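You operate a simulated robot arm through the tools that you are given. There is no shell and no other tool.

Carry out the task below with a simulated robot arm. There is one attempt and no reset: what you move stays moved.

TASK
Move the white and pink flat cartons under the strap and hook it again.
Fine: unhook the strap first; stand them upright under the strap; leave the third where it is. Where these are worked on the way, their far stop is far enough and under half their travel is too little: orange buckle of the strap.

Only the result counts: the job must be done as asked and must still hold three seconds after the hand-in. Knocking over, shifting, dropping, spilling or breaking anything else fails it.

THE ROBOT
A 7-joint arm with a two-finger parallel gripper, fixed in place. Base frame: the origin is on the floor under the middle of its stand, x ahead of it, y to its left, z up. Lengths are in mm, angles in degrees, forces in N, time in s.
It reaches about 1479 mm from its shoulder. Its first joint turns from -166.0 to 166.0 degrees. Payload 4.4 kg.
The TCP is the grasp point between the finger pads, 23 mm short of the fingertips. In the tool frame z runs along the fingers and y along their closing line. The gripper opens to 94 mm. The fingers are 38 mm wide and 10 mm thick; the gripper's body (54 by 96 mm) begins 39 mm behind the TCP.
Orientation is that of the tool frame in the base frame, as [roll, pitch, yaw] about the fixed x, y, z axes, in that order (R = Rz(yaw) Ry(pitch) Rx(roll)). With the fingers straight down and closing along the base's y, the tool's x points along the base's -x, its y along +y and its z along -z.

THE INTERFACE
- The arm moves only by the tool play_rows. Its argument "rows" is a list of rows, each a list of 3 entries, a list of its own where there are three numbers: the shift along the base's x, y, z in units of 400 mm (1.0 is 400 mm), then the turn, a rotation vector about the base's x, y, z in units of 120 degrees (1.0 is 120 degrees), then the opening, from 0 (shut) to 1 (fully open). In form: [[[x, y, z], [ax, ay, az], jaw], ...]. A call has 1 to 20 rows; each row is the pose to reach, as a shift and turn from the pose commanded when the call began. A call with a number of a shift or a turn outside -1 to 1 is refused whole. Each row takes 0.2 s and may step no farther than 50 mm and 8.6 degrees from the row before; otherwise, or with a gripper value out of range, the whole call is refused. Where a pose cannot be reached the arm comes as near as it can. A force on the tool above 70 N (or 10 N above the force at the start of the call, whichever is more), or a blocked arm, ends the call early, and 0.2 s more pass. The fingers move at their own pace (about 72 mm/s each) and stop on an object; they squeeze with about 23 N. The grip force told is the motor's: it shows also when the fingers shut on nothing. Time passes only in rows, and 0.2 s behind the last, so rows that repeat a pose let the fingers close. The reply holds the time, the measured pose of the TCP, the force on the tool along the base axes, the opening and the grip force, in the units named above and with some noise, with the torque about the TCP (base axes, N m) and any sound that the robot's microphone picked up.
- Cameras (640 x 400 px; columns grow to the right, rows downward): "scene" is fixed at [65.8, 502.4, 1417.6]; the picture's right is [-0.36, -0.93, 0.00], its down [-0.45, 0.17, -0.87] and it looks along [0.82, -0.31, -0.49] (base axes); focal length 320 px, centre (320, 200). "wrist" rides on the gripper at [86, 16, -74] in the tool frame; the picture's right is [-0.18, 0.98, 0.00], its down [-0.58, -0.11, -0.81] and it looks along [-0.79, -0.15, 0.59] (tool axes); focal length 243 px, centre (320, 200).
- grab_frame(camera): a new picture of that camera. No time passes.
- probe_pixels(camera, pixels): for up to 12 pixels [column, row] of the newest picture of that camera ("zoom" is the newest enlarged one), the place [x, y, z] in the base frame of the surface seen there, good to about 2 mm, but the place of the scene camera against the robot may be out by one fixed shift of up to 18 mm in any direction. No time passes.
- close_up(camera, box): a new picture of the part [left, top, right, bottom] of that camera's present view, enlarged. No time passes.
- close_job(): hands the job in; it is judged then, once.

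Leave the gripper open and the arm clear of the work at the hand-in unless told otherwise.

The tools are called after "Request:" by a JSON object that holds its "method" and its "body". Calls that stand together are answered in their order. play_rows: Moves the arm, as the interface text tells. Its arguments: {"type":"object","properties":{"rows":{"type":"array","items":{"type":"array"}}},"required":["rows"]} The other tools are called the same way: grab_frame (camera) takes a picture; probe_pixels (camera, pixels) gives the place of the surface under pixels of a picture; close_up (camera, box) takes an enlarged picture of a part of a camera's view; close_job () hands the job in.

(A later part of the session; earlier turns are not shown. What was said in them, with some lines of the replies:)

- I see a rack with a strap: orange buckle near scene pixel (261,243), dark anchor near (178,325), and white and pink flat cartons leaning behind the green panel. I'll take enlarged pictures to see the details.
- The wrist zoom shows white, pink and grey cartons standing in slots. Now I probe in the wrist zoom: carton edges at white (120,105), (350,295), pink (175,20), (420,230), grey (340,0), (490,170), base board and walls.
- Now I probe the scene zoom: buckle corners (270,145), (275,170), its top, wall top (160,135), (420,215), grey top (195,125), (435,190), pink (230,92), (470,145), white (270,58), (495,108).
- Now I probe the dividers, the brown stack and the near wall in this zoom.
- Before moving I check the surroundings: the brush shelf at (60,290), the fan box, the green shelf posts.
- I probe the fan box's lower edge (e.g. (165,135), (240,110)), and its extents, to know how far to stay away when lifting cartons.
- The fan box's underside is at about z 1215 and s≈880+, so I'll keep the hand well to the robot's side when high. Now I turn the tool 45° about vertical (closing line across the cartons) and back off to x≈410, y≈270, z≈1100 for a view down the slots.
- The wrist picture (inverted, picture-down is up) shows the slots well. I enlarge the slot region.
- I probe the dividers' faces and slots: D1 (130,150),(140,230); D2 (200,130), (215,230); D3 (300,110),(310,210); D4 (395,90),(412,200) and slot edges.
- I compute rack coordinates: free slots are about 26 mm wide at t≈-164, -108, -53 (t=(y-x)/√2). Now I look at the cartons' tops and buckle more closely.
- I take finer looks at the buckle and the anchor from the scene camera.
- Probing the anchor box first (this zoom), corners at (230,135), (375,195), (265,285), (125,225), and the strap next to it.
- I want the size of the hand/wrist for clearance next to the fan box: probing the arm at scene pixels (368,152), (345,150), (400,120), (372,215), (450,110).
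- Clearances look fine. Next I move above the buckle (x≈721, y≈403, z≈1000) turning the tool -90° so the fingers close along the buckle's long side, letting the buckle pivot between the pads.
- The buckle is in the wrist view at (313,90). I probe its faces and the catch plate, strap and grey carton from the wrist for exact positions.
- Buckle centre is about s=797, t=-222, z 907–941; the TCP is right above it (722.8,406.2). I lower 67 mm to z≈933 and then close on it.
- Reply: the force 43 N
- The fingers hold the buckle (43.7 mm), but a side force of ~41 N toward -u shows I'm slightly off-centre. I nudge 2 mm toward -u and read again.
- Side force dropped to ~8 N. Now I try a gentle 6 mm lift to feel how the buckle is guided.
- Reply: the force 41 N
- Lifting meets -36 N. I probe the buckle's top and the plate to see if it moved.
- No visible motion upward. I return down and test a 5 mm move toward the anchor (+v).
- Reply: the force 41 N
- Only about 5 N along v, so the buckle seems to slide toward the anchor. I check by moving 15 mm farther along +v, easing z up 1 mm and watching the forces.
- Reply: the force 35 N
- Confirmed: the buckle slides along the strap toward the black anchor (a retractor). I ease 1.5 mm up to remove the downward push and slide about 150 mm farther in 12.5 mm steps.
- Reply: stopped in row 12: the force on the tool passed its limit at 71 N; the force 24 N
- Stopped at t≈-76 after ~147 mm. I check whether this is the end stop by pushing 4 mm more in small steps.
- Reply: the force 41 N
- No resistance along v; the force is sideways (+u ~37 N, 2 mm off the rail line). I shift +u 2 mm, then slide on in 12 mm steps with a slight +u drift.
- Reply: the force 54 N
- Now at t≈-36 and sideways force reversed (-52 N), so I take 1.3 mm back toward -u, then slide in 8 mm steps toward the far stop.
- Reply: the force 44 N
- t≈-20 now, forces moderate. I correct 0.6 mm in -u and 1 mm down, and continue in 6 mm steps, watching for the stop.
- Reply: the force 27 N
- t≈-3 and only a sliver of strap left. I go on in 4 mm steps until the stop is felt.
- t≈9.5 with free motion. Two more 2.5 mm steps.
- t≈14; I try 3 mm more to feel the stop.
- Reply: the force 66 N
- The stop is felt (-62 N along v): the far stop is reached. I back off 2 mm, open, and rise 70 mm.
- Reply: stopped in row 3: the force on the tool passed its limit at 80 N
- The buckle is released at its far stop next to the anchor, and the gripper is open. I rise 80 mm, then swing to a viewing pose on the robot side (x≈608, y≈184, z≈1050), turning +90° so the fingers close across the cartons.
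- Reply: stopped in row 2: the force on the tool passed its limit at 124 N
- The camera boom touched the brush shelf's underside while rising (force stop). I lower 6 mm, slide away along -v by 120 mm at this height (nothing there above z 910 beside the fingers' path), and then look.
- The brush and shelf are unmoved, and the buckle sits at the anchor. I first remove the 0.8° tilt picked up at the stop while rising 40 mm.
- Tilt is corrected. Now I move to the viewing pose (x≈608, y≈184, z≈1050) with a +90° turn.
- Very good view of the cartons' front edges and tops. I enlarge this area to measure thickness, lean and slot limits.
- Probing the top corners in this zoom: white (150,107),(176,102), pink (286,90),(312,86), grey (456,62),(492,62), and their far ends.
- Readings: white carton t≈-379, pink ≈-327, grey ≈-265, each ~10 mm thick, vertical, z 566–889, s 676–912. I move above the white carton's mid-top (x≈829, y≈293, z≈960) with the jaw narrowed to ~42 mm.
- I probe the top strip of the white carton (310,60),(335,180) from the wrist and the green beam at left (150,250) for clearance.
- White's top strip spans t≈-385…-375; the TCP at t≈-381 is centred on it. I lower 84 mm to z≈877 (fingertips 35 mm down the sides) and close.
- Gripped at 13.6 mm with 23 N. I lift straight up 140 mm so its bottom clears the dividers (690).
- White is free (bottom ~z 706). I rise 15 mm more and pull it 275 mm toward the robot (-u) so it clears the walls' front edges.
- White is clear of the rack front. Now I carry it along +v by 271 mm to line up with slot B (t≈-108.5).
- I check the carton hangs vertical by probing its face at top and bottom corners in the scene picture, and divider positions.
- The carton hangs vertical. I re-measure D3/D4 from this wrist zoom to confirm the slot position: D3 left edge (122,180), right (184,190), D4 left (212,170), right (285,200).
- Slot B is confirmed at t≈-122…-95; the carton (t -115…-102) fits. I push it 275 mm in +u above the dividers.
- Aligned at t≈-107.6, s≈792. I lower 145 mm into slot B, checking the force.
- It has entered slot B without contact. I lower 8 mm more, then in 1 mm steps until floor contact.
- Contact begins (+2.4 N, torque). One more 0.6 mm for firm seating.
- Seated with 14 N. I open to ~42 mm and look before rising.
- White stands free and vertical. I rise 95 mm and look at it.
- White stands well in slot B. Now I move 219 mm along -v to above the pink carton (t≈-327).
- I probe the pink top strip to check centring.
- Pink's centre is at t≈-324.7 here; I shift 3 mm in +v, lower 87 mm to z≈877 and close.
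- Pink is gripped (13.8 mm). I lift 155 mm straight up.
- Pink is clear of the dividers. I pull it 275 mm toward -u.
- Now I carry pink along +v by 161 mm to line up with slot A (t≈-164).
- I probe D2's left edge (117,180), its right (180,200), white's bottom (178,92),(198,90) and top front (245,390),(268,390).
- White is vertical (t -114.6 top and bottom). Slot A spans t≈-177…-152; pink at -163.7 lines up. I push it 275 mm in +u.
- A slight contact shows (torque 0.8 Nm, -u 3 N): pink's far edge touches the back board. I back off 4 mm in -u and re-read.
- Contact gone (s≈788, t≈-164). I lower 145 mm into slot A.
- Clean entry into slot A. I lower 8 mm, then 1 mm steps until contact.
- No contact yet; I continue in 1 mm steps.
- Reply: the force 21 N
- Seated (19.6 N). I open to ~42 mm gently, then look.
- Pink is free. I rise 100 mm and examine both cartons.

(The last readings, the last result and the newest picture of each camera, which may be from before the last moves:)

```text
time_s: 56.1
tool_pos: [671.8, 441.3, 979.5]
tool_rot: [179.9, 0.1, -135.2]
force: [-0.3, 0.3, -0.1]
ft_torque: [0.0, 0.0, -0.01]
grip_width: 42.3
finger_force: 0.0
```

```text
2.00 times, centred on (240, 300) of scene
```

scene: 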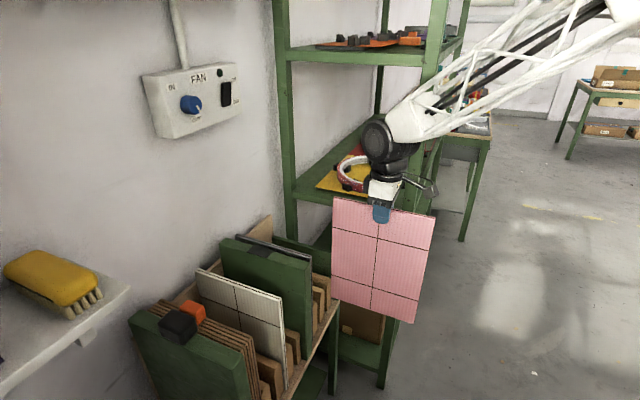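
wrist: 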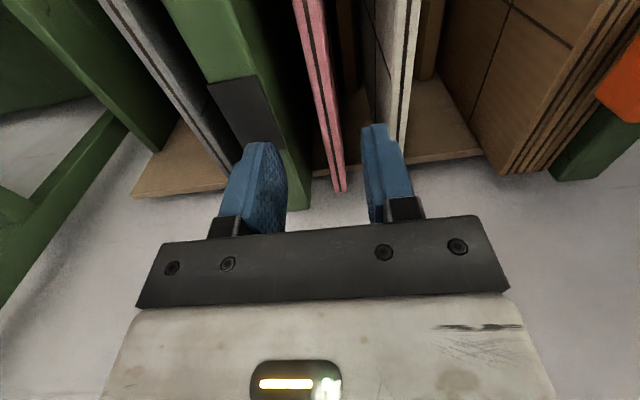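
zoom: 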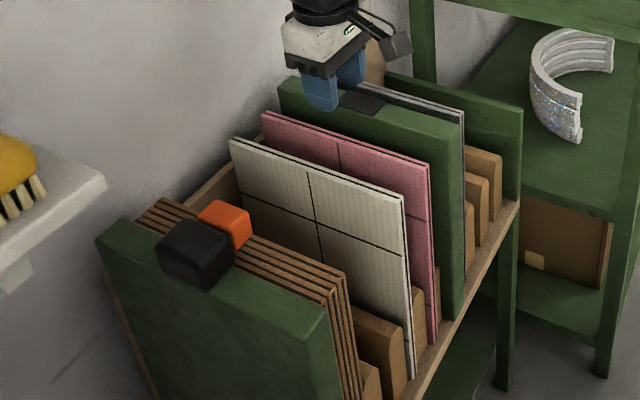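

Both cartons stand upright between the walls, grey untouched. Next the strap: I turn -90° above t≈-110 (z≈990) with the jaw fully open, as I'll enter toward the buckle low to keep the camera boom under the brush shelf.

Request:
{"method": "play_rows", "body": {"rows": [[[-0.0066, 0.009, 0.0021], [0, 0, -0.0625], 0.6], [[-0.0133, 0.018, 0.0042], [0, 0, -0.125], 0.8], [[-0.0199, 0.027, 0.0063], [0, 0, -0.1875], 1], [[-0.0265, 0.0359, 0.0083], [0, 0, -0.25], 1], [[-0.0331, 0.0449, 0.0104], [0, 0, -0.3125], 1], [[-0.0398, 0.0539, 0.0125], [0, 0, -0.375], 1], [[-0.0464, 0.0629, 0.0146], [0, 0, -0.4375], 1], [[-0.053, 0.0719, 0.0167], [0, 0, -0.5], 1], [[-0.0596, 0.0809, 0.0188], [0, 0, -0.5625], 1], [[-0.0663, 0.0898, 0.0208], [0, 0, -0.625], 1], [[-0.0729, 0.0988, 0.0229], [0, 0, -0.6875], 1], [[-0.0795, 0.1078, 0.025], [0, 0, -0.75], 1]]}}

Request:
{"method": "grab_frame", "body": {"camera": "scene"}}

Request:
{"method": "grab_frame", "body": {"camera": "wrist"}}

```text
time_s: 58.7
tool_pos: [641.6, 482.9, 989.2]
tool_rot: [179.9, 0.1, 134.7]
force: [-0.6, 1.3, 0.1]
ft_torque: [-0.02, -0.01, 0.03]
grip_width: 94.2
finger_force: 0.1
```

```text
taken
```

scene: 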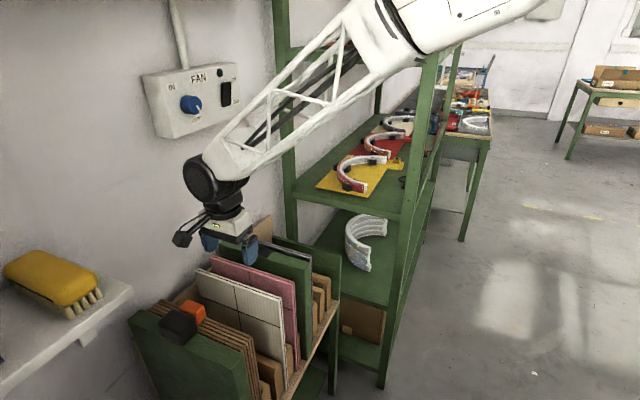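

```text
taken
```

wrist: 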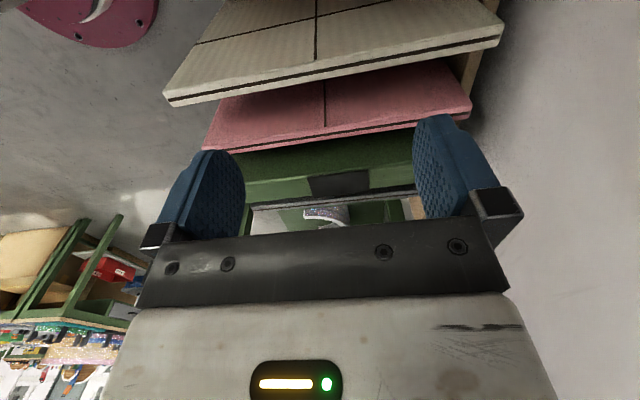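

I lower to z≈937 (tips above everything there) and slide +v 120 mm so the open fingers straddle the buckle at t≈8.

Request:
{"method": "play_rows", "body": {"rows": [[[0, 0, -0.07], [0, 0, 0], 1], [[0, 0, -0.1325], [0, 0, 0], 1], [[-0.05, 0.05, -0.1325], [0, 0, 0], 1], [[-0.1, 0.1, -0.1325], [0, 0, 0], 1], [[-0.15, 0.15, -0.1325], [0, 0, 0], 1], [[-0.19, 0.19, -0.1325], [0, 0, 0], 1], [[-0.2121, 0.2121, -0.1325], [0, 0, 0], 1]]}}

Request:
{"method": "grab_frame", "body": {"camera": "wrist"}}

Request:
{"method": "close_up", "body": {"camera": "scene", "box": [100, 240, 260, 360]}}

```text
time_s: 60.3
tool_pos: [555.5, 568.8, 937.3]
tool_rot: [179.9, 0.0, 134.8]
force: [0.0, -0.9, 0.0]
ft_torque: [0.01, -0.04, 0.03]
grip_width: 93.9
finger_force: 0.2
```

```text
taken
```

wrist: 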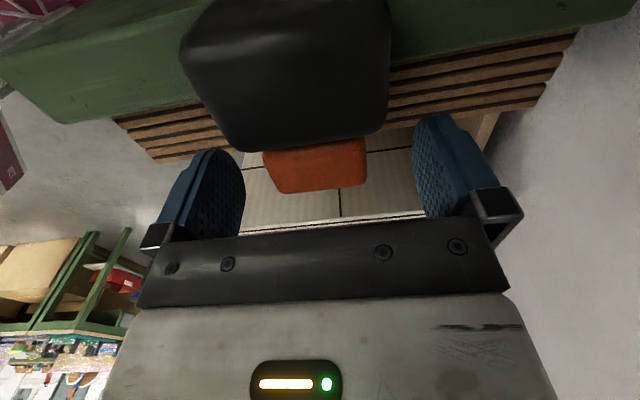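

```text
3.33 times, centred on (180, 300) of scene
```

zoom: 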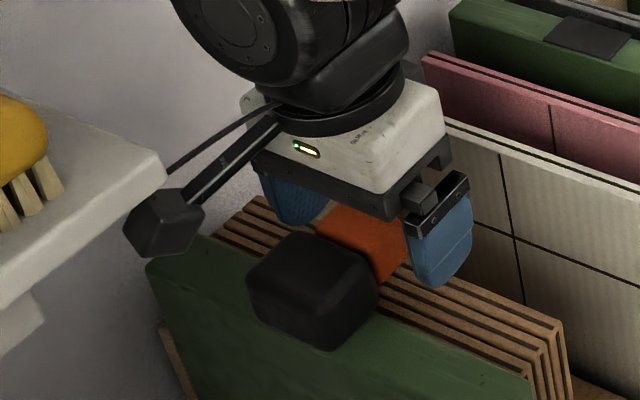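

I probe the buckle's visible top: (272,158), (285,190), (364,182), (362,148), (320,170), plus the anchor edge (250,140).

Request:
{"method": "probe_pixels", "body": {"camera": "wrist", "pixels": [[268, 158], [284, 188], [363, 182], [364, 150], [320, 170], [240, 145], [380, 135], [310, 145]]}}

```text
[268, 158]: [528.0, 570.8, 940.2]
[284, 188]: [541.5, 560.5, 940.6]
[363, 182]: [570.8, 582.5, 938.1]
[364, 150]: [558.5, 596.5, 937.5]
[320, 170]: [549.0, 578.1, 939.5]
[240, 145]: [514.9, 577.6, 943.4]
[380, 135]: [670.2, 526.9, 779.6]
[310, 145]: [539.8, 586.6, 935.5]
```

The buckle spans t≈8–30, s≈776–818 (centre 797). I shift 1.5 mm +u, lower 3 mm and close.

Request:
{"method": "play_rows", "body": {"rows": [[[0.0027, 0.0027, -0.0075], [0, 0, 0], 1], [[0.0027, 0.0027, -0.0075], [0, 0, 0], 0.6], [[0.0027, 0.0027, -0.0075], [0, 0, 0], 0.35], [[0.0027, 0.0027, -0.0075], [0, 0, 0], 0.2], [[0.0027, 0.0027, -0.0075], [0, 0, 0], 0.2]]}}

```text
time_s: 61.5
tool_pos: [555.9, 568.9, 934.6]
tool_rot: [-180.0, 0.1, 134.9]
force: [-25.6, -25.0, 11.0]
ft_torque: [-0.37, 0.66, 0.91]
grip_width: 44.0
finger_force: 45.1
```

Holding (44 mm) with -36 N sideways; I shift 0.9 mm in -u and re-read.

Request:
{"method": "play_rows", "body": {"rows": [[[-0.0016, -0.0016, 0], [0, 0, 0], 0.1], [[-0.0016, -0.0016, 0], [0, 0, 0], 0]]}}

```text
time_s: 62.1
tool_pos: [556.7, 568.3, 934.1]
tool_rot: [180.0, 0.0, 134.9]
force: [-20.2, -20.4, 3.8]
ft_torque: [-0.45, 0.45, 0.91]
grip_width: 43.9
finger_force: 45.0
```

Still -29 N; another 1.6 mm in -u, and begin the slide by 10 mm in -v.

Request:
{"method": "play_rows", "body": {"rows": [[[-0.0028, -0.0028, 0], [0, 0, 0], 0], [[0.0061, -0.0117, 0], [0, 0, 0], 0], [[0.0149, -0.0205, 0], [0, 0, 0], 0]]}}

```text
time_s: 62.9
tool_pos: [563.3, 561.2, 934.3]
tool_rot: [179.9, 0.0, 134.8]
force: [3.1, 8.7, -11.8]
ft_torque: [0.28, 0.43, 0.42]
grip_width: 43.8
finger_force: 45.1
```

Forces are small; sliding continues 40 mm in -v with a slight -u drift.

Request:
{"method": "play_rows", "body": {"rows": [[[0.0175, -0.0179, -0.001], [0, 0, 0], 0], [[0.035, -0.0358, -0.001], [0, 0, 0], 0], [[0.0525, -0.0537, -0.001], [0, 0, 0], 0], [[0.07, -0.0716, -0.001], [0, 0, 0], 0]]}}

Request:
{"method": "grab_frame", "body": {"camera": "wrist"}}

```text
time_s: 63.9
tool_pos: [591.4, 532.8, 933.4]
tool_rot: [179.9, 0.1, 134.8]
force: [25.2, 30.8, -10.1]
ft_torque: [-0.38, -0.09, 0.24]
grip_width: 44.0
finger_force: 44.9
```

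```text
taken
```

wrist: 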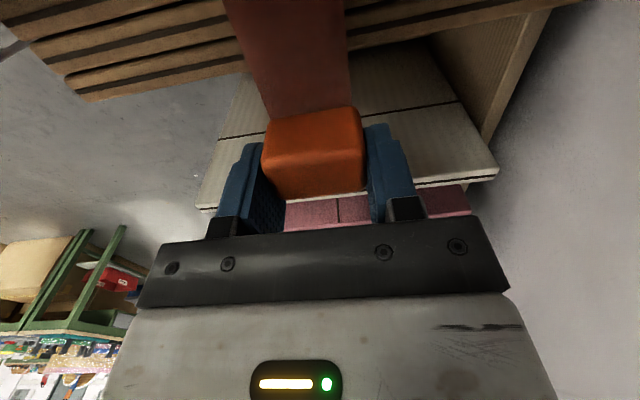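

+40 N sideways now, so I return 1 mm toward +u and slide 40 mm straight along -v.

Request:
{"method": "play_rows", "body": {"rows": [[[0.0018, 0.0018, -0.001], [0, 0, 0], 0], [[0.0195, -0.0159, -0.001], [0, 0, 0], 0], [[0.0372, -0.0336, -0.001], [0, 0, 0], 0], [[0.0549, -0.0513, -0.001], [0, 0, 0], 0], [[0.0725, -0.0689, -0.001], [0, 0, 0], 0]]}}

```text
time_s: 65.1
tool_pos: [619.5, 504.4, 934.2]
tool_rot: [179.9, 0.1, 134.9]
force: [-26.4, -22.4, 35.8]
ft_torque: [-0.37, 0.89, 1.01]
grip_width: 44.0
finger_force: 44.7
```

-34 N sideways and +36 N vertical: correct -0.7 mm u, +1 mm z, and go on 40 mm.

Request:
{"method": "play_rows", "body": {"rows": [[[-0.0013, -0.0013, 0.0025], [0, 0, 0], 0], [[0.0162, -0.0192, 0.0025], [0, 0, 0], 0], [[0.0338, -0.037, 0.0025], [0, 0, 0], 0], [[0.0514, -0.0548, 0.0025], [0, 0, 0], 0], [[0.069, -0.0726, 0.0025], [0, 0, 0], 0]]}}

```text
time_s: 66.3
tool_pos: [647.5, 475.6, 933.2]
tool_rot: [179.9, 0.1, 134.8]
force: [35.1, 40.9, -19.2]
ft_torque: [-0.37, 0.17, 0.02]
grip_width: 43.8
finger_force: 45.1
```

+54 N sideways: correct +0.55 mm u, continue 40 mm straight.

Request:
{"method": "play_rows", "body": {"rows": [[[0.001, 0.001, 0.0015], [0, 0, 0], 0], [[0.0187, -0.0167, 0.0015], [0, 0, 0], 0], [[0.0364, -0.0344, 0.0015], [0, 0, 0], 0], [[0.0541, -0.0521, 0.0015], [0, 0, 0], 0], [[0.0717, -0.0697, 0.0015], [0, 0, 0], 0]]}}

```text
time_s: 67.2
tool_pos: [664.6, 461.1, 934.1]
tool_rot: [179.9, 0.2, 134.9]
force: [12.6, 16.6, -12.0]
ft_torque: [-0.42, -0.24, 0.18]
grip_width: 43.9
finger_force: 44.6
stopped in row 4: the force on the tool passed its limit at 70 N (the readings are from after the stop); the commanded pose is now the measured one
```

Stopped at t≈-144 by side load; residual +20 N u. I nudge +0.4 mm u and go 20 mm.

Request:
{"method": "play_rows", "body": {"rows": [[[0.0008, 0.0008, 0], [0, 0, 0], 0], [[0.0184, -0.0168, 0], [0, 0, 0], 0], [[0.0361, -0.0345, 0], [0, 0, 0], 0]]}}

```text
time_s: 68.0
tool_pos: [679.0, 446.4, 934.4]
tool_rot: [179.7, 0.1, 134.8]
force: [26.0, 30.3, -24.2]
ft_torque: [-0.72, -0.33, 0.41]
grip_width: 43.9
finger_force: 44.8
```

+40 N u; nudge +0.7 mm, then 25 mm more with a small +u drift.

Request:
{"method": "play_rows", "body": {"rows": [[[0.0012, 0.0012, -0.0015], [0, 0, 0], 0], [[0.0164, -0.0136, -0.0015], [0, 0, 0], 0], [[0.0315, -0.0283, -0.0015], [0, 0, 0], 0], [[0.0466, -0.043, -0.0015], [0, 0, 0], 0]]}}

Request:
{"method": "grab_frame", "body": {"camera": "wrist"}}

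Request:
{"method": "close_up", "body": {"camera": "scene", "box": [160, 200, 320, 320]}}

```text
time_s: 69.0
tool_pos: [695.5, 428.6, 934.5]
tool_rot: [180.0, 0.1, 134.8]
force: [-12.4, -7.8, 2.0]
ft_torque: [-0.36, 0.03, 0.95]
grip_width: 43.9
finger_force: 45.3
```

```text
taken
```

wrist: 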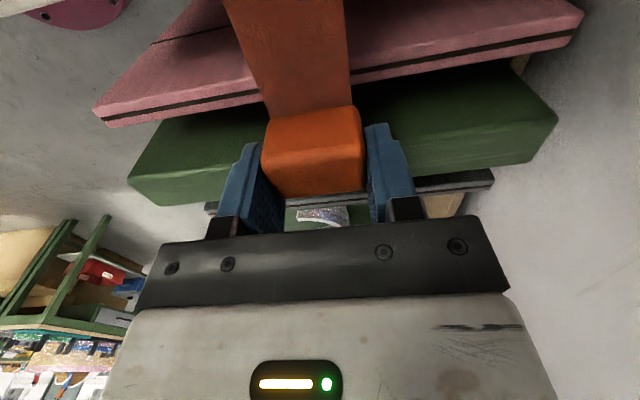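

```text
3.33 times, centred on (240, 260) of scene
```

zoom: 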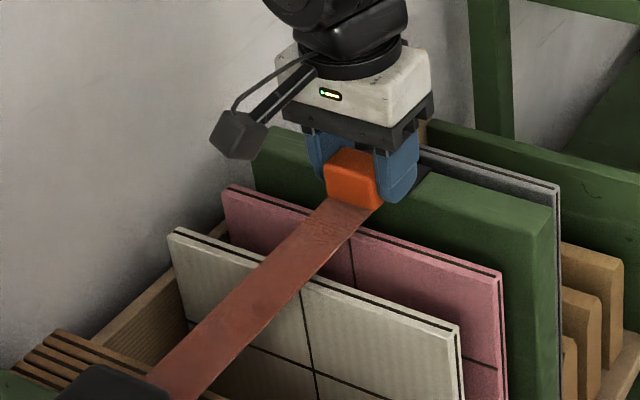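

TCP t≈-189 (the buckle's centre rides ~10 mm ahead of it, ≈-178; it started at ≈-222). I slide 24 mm more.

Request:
{"method": "play_rows", "body": {"rows": [[[0.0138, -0.0144, 0], [0, 0, 0], 0], [[0.0279, -0.0285, 0], [0, 0, 0], 0], [[0.042, -0.0426, 0], [0, 0, 0], 0]]}}

```text
time_s: 69.8
tool_pos: [712.5, 413.0, 934.8]
tool_rot: [180.0, 0.1, 134.9]
force: [-20.6, -16.0, 6.5]
ft_torque: [-0.2, 0.93, 0.89]
grip_width: 43.9
finger_force: 45.1
```

t≈-212, forces fine. I correct -0.4 mm u and go 12 mm in 4 mm steps.

Request:
{"method": "play_rows", "body": {"rows": [[[0.0064, -0.0078, 0], [0, 0, 0], 0], [[0.0134, -0.0148, 0], [0, 0, 0], 0], [[0.0205, -0.0219, 0], [0, 0, 0], 0]]}}

Request:
{"method": "grab_frame", "body": {"camera": "wrist"}}

```text
time_s: 70.6
tool_pos: [721.5, 402.7, 935.2]
tool_rot: [179.9, 0.2, 134.8]
force: [-18.2, -23.8, 8.7]
ft_torque: [-0.11, 1.04, 0.5]
grip_width: 43.6
finger_force: 45.3
```

```text
taken
```

wrist: 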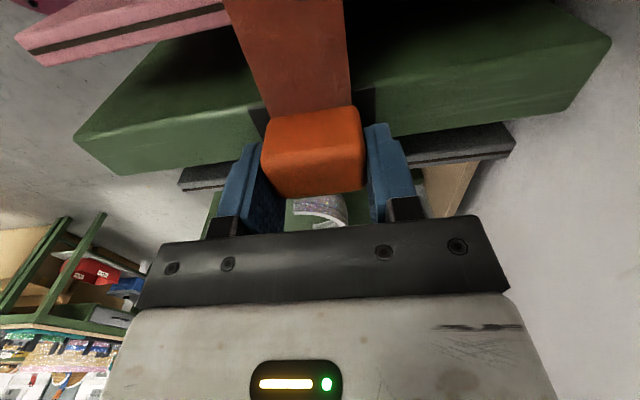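

t≈-225; the catch plate shows at both sides of the buckle. I continue 6 mm in 2 mm steps, watching for the stop.

Request:
{"method": "play_rows", "body": {"rows": [[[0.0032, -0.0038, 0], [0, 0, 0], 0], [[0.0067, -0.0073, 0], [0, 0, 0], 0], [[0.0102, -0.0108, 0], [0, 0, 0], 0]]}}

```text
time_s: 71.4
tool_pos: [725.0, 399.3, 933.6]
tool_rot: [180.0, 0.1, 134.8]
force: [-18.8, -9.9, 0.3]
ft_torque: [-0.76, -0.79, 0.48]
grip_width: 44.0
finger_force: 45.3
```

t≈-230, v-force only +6 N. Two more 2 mm steps.

Request:
{"method": "play_rows", "body": {"rows": [[[0.0033, -0.0037, 0], [0, 0, 0], 0], [[0.0069, -0.0073, 0], [0, 0, 0], 0]]}}

Request:
{"method": "grab_frame", "body": {"camera": "wrist"}}

```text
time_s: 72.0
tool_pos: [727.6, 395.7, 934.9]
tool_rot: [-180.0, 0.1, 134.9]
force: [-29.2, 20.7, -2.0]
ft_torque: [-0.19, 0.52, 0.9]
grip_width: 44.2
finger_force: 45.6
```

```text
taken
```

wrist: 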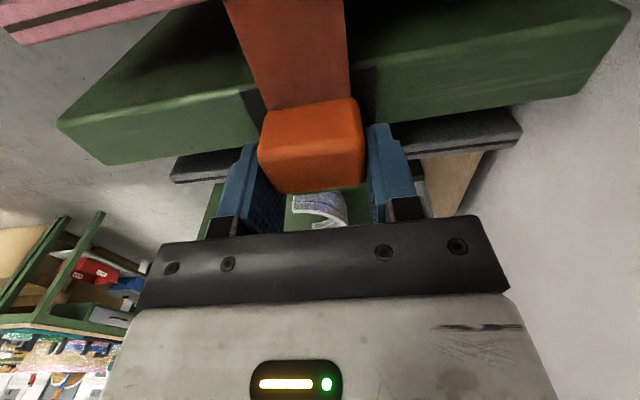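

The v-force rose to +35 N: stop reached. I probe the buckle's corners to compare with the starting position (initially (699,402), (730,427), (712,386.5), (739,411)).

Request:
{"method": "close_up", "body": {"camera": "wrist", "box": [220, 60, 420, 220]}}

Request:
{"method": "probe_pixels", "body": {"camera": "wrist", "pixels": [[264, 140], [356, 130], [275, 185], [360, 180], [315, 150], [310, 120], [258, 110], [368, 95]]}}

Request:
{"method": "close_up", "body": {"camera": "scene", "box": [200, 200, 328, 280]}}

```text
2.50 times, centred on (320, 140) of wrist
```

zoom: 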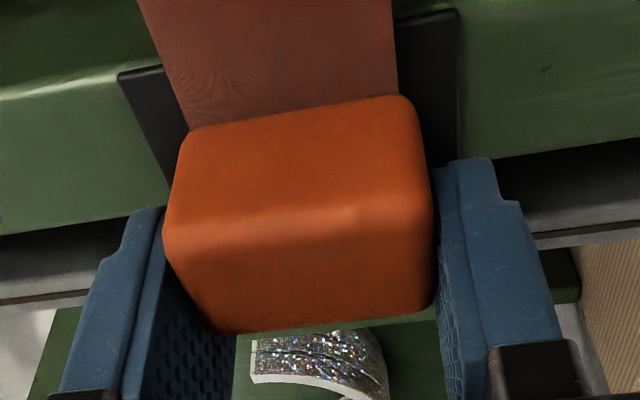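

```text
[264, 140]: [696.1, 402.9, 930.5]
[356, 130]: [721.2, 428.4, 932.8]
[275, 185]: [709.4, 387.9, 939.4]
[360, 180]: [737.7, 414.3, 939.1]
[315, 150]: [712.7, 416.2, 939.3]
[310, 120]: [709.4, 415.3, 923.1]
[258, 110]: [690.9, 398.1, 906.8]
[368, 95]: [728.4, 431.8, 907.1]
```

```text
5.00 times, centred on (264, 240) of scene
```

zoom: 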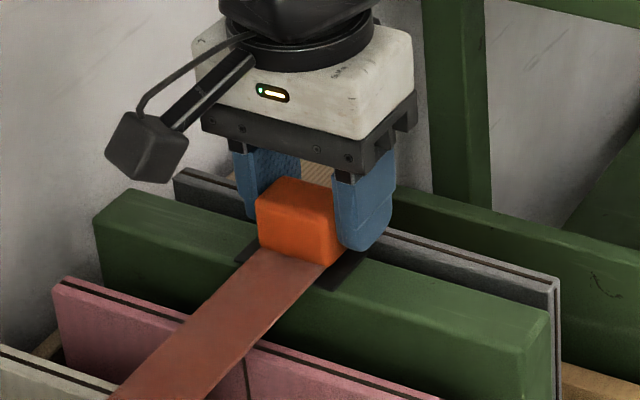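

The buckle's strap-side face is back at t≈-208 (initially ≈-206), at the stop. I press 1.2 mm more to make sure it's fully home.

Request:
{"method": "play_rows", "body": {"rows": [[[0.0021, -0.0021, 0], [0, 0, 0], 0], [[0.0021, -0.0021, 0], [0, 0, 0], 0]]}}

```text
time_s: 72.6
tool_pos: [729.6, 394.5, 934.2]
tool_rot: [179.9, 0.2, 134.9]
force: [-28.7, 22.2, -3.7]
ft_torque: [-0.16, 0.4, 0.39]
grip_width: 44.0
finger_force: 45.2
```

Force saturates at the pads' slip (36 N): the buckle is home. I open fully in place and wait.

Request:
{"method": "play_rows", "body": {"rows": [[[0, 0, 0], [0, 0, 0], 0.5], [[0, 0, 0], [0, 0, 0], 0.8], [[0, 0, 0], [0, 0, 0], 1], [[0, 0, 0], [0, 0, 0], 1]]}}

Request:
{"method": "grab_frame", "body": {"camera": "wrist"}}

```text
time_s: 73.6
tool_pos: [729.4, 395.2, 935.1]
tool_rot: [179.9, 0.1, 134.8]
force: [-0.5, 0.2, 0.5]
ft_torque: [0.01, 0.03, -0.01]
grip_width: 94.2
finger_force: 0.1
```

```text
taken
```

wrist: 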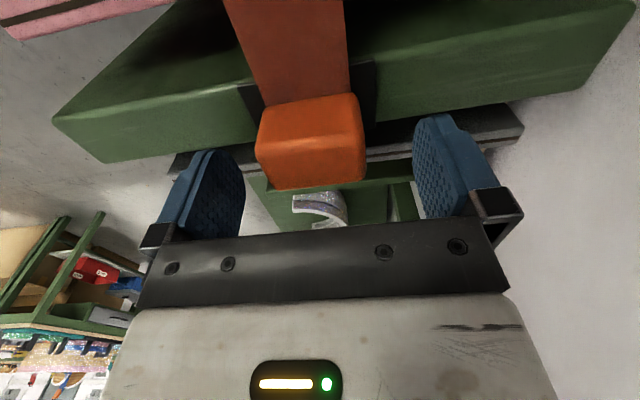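

The buckle stays. I rise 80 mm, then withdraw 250 mm toward -u, clear of the rack.

Request:
{"method": "play_rows", "body": {"rows": [[[0, 0, 0.06], [0, 0, 0], 1], [[0, 0, 0.13], [0, 0, 0], 1], [[0, 0, 0.2], [0, 0, 0], 1], [[-0.07, -0.07, 0.22], [0, 0, 0], 1], [[-0.15, -0.15, 0.24], [0, 0, 0], 1], [[-0.23, -0.23, 0.25], [0, 0, 0], 1], [[-0.31, -0.31, 0.25], [0, 0, 0], 1], [[-0.39, -0.39, 0.25], [0, 0, 0], 1], [[-0.44, -0.44, 0.25], [0, 0, 0], 1]]}}

Request:
{"method": "grab_frame", "body": {"camera": "scene"}}

Request:
{"method": "close_up", "body": {"camera": "scene", "box": [120, 200, 360, 400]}}

Request:
{"method": "close_up", "body": {"camera": "scene", "box": [230, 225, 294, 265]}}

```text
time_s: 75.6
tool_pos: [553.2, 219.6, 1034.5]
tool_rot: [180.0, 0.2, 134.8]
force: [0.0, 0.3, 0.6]
ft_torque: [0.04, 0.01, 0.0]
grip_width: 94.2
finger_force: 0.0
```

```text
taken
```

scene: 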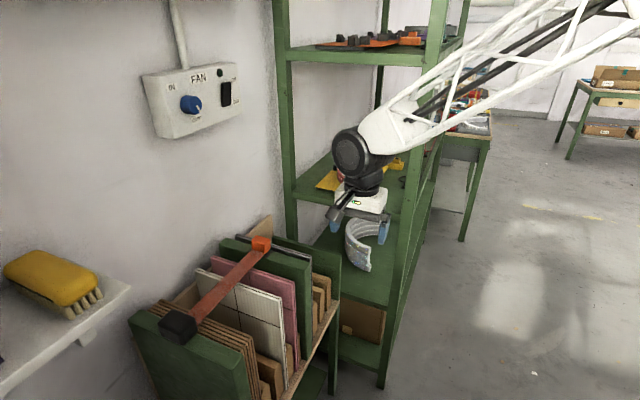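

```text
2.00 times, centred on (240, 300) of scene
```

zoom: 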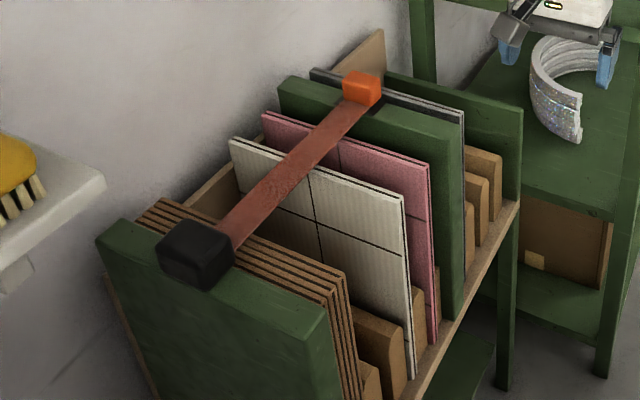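

```text
10.00 times, centred on (262, 245) of scene
```

zoom: 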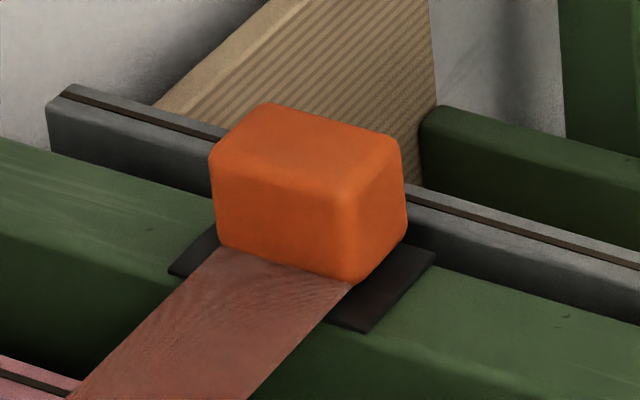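

The buckle image is identical to the starting one (hooked). Finally I check that white and pink are vertical by probing their faces at top and bottom.

Request:
{"method": "close_up", "body": {"camera": "scene", "box": [180, 240, 340, 400]}}

Request:
{"method": "probe_pixels", "body": {"camera": "scene", "pixels": [[215, 280], [277, 302], [280, 360], [240, 300], [260, 262], [292, 285], [294, 335], [240, 268]]}}

Request:
{"method": "grab_frame", "body": {"camera": "wrist"}}

```text
2.50 times, centred on (260, 320) of scene
```

zoom: 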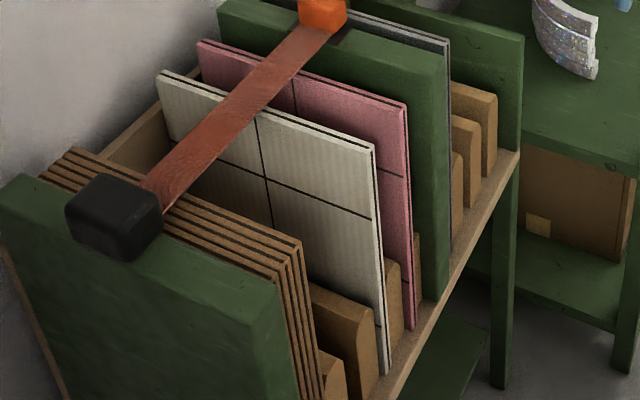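

```text
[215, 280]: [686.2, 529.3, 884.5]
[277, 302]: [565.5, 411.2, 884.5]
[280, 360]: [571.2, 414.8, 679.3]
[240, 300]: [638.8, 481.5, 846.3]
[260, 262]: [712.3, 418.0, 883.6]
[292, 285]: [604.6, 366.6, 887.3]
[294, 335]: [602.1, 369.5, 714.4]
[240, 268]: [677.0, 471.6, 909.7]
```

```text
taken
```

wrist: 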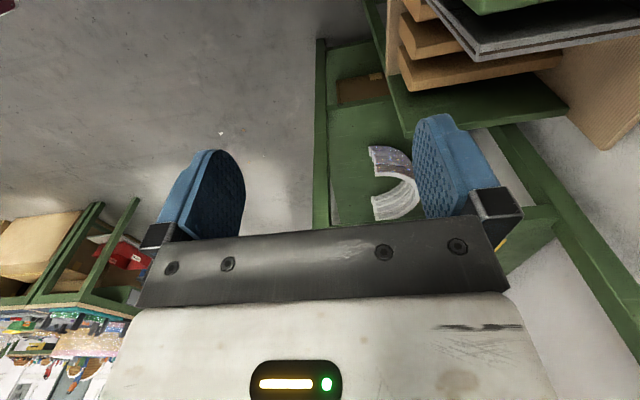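

White and pink are upright within about a degree, grey unmoved, brush and rack as before, gripper open. I raise the arm a little more to be well clear, then hand in.

Request:
{"method": "play_rows", "body": {"rows": [[[-0.05, -0.05, 0.08], [0, 0, 0], 1], [[-0.1, -0.1, 0.16], [0, 0, 0], 1], [[-0.12, -0.12, 0.25], [0, 0, 0], 1], [[-0.12, -0.12, 0.25], [0, 0, 0], 1]]}}

Request:
{"method": "grab_frame", "body": {"camera": "scene"}}

```text
time_s: 76.6
tool_pos: [505.8, 172.5, 1136.4]
tool_rot: [179.9, 0.0, 134.8]
force: [0.2, 0.6, 0.0]
ft_torque: [0.0, 0.01, -0.04]
grip_width: 94.1
finger_force: 0.2
```

```text
taken
```

scene: 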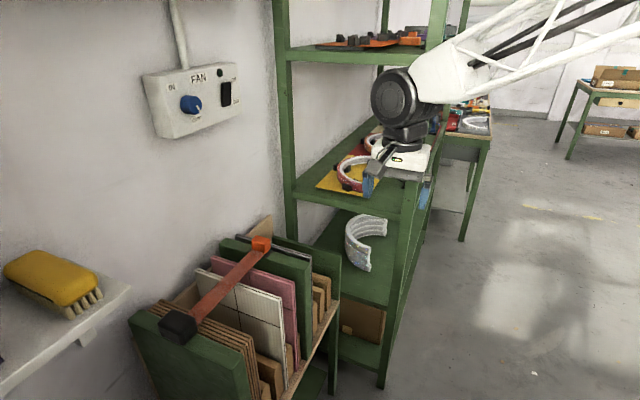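

The strap is hooked over the upright white and pink cartons, the grey one is in its place, and the arm is clear with the gripper open. I hand in the job.

Request:
{"method": "close_job", "body": {}}

```text
The job is handed in.
```

The job is handed in: the white and pink cartons now stand upright under the strap, and the strap is hooked again. The hand-in gave no verdict, so I only have my own checks to go on.

- **Strap:** I slid the orange buckle along to its far stop by the black anchor. After placing the cartons I slid it back until it hit its stop. In the close-up it sits exactly where it started.
- **White carton:** it stands in the middle of the three free slots. It measures vertical.
- **Pink carton:** it stands in the slot next to the middle green wall, leaning about 1° at most.
- **Grey carton:** I left it where it was.

**One unplanned contact:** while I was lifting away from the buckle, the camera arm on the gripper touched the underside of the brush shelf. The move stopped at 124 N. In the pictures taken afterwards the shelf and brush are in the same place as before.

The gripper is open and the arm is clear of the rack.
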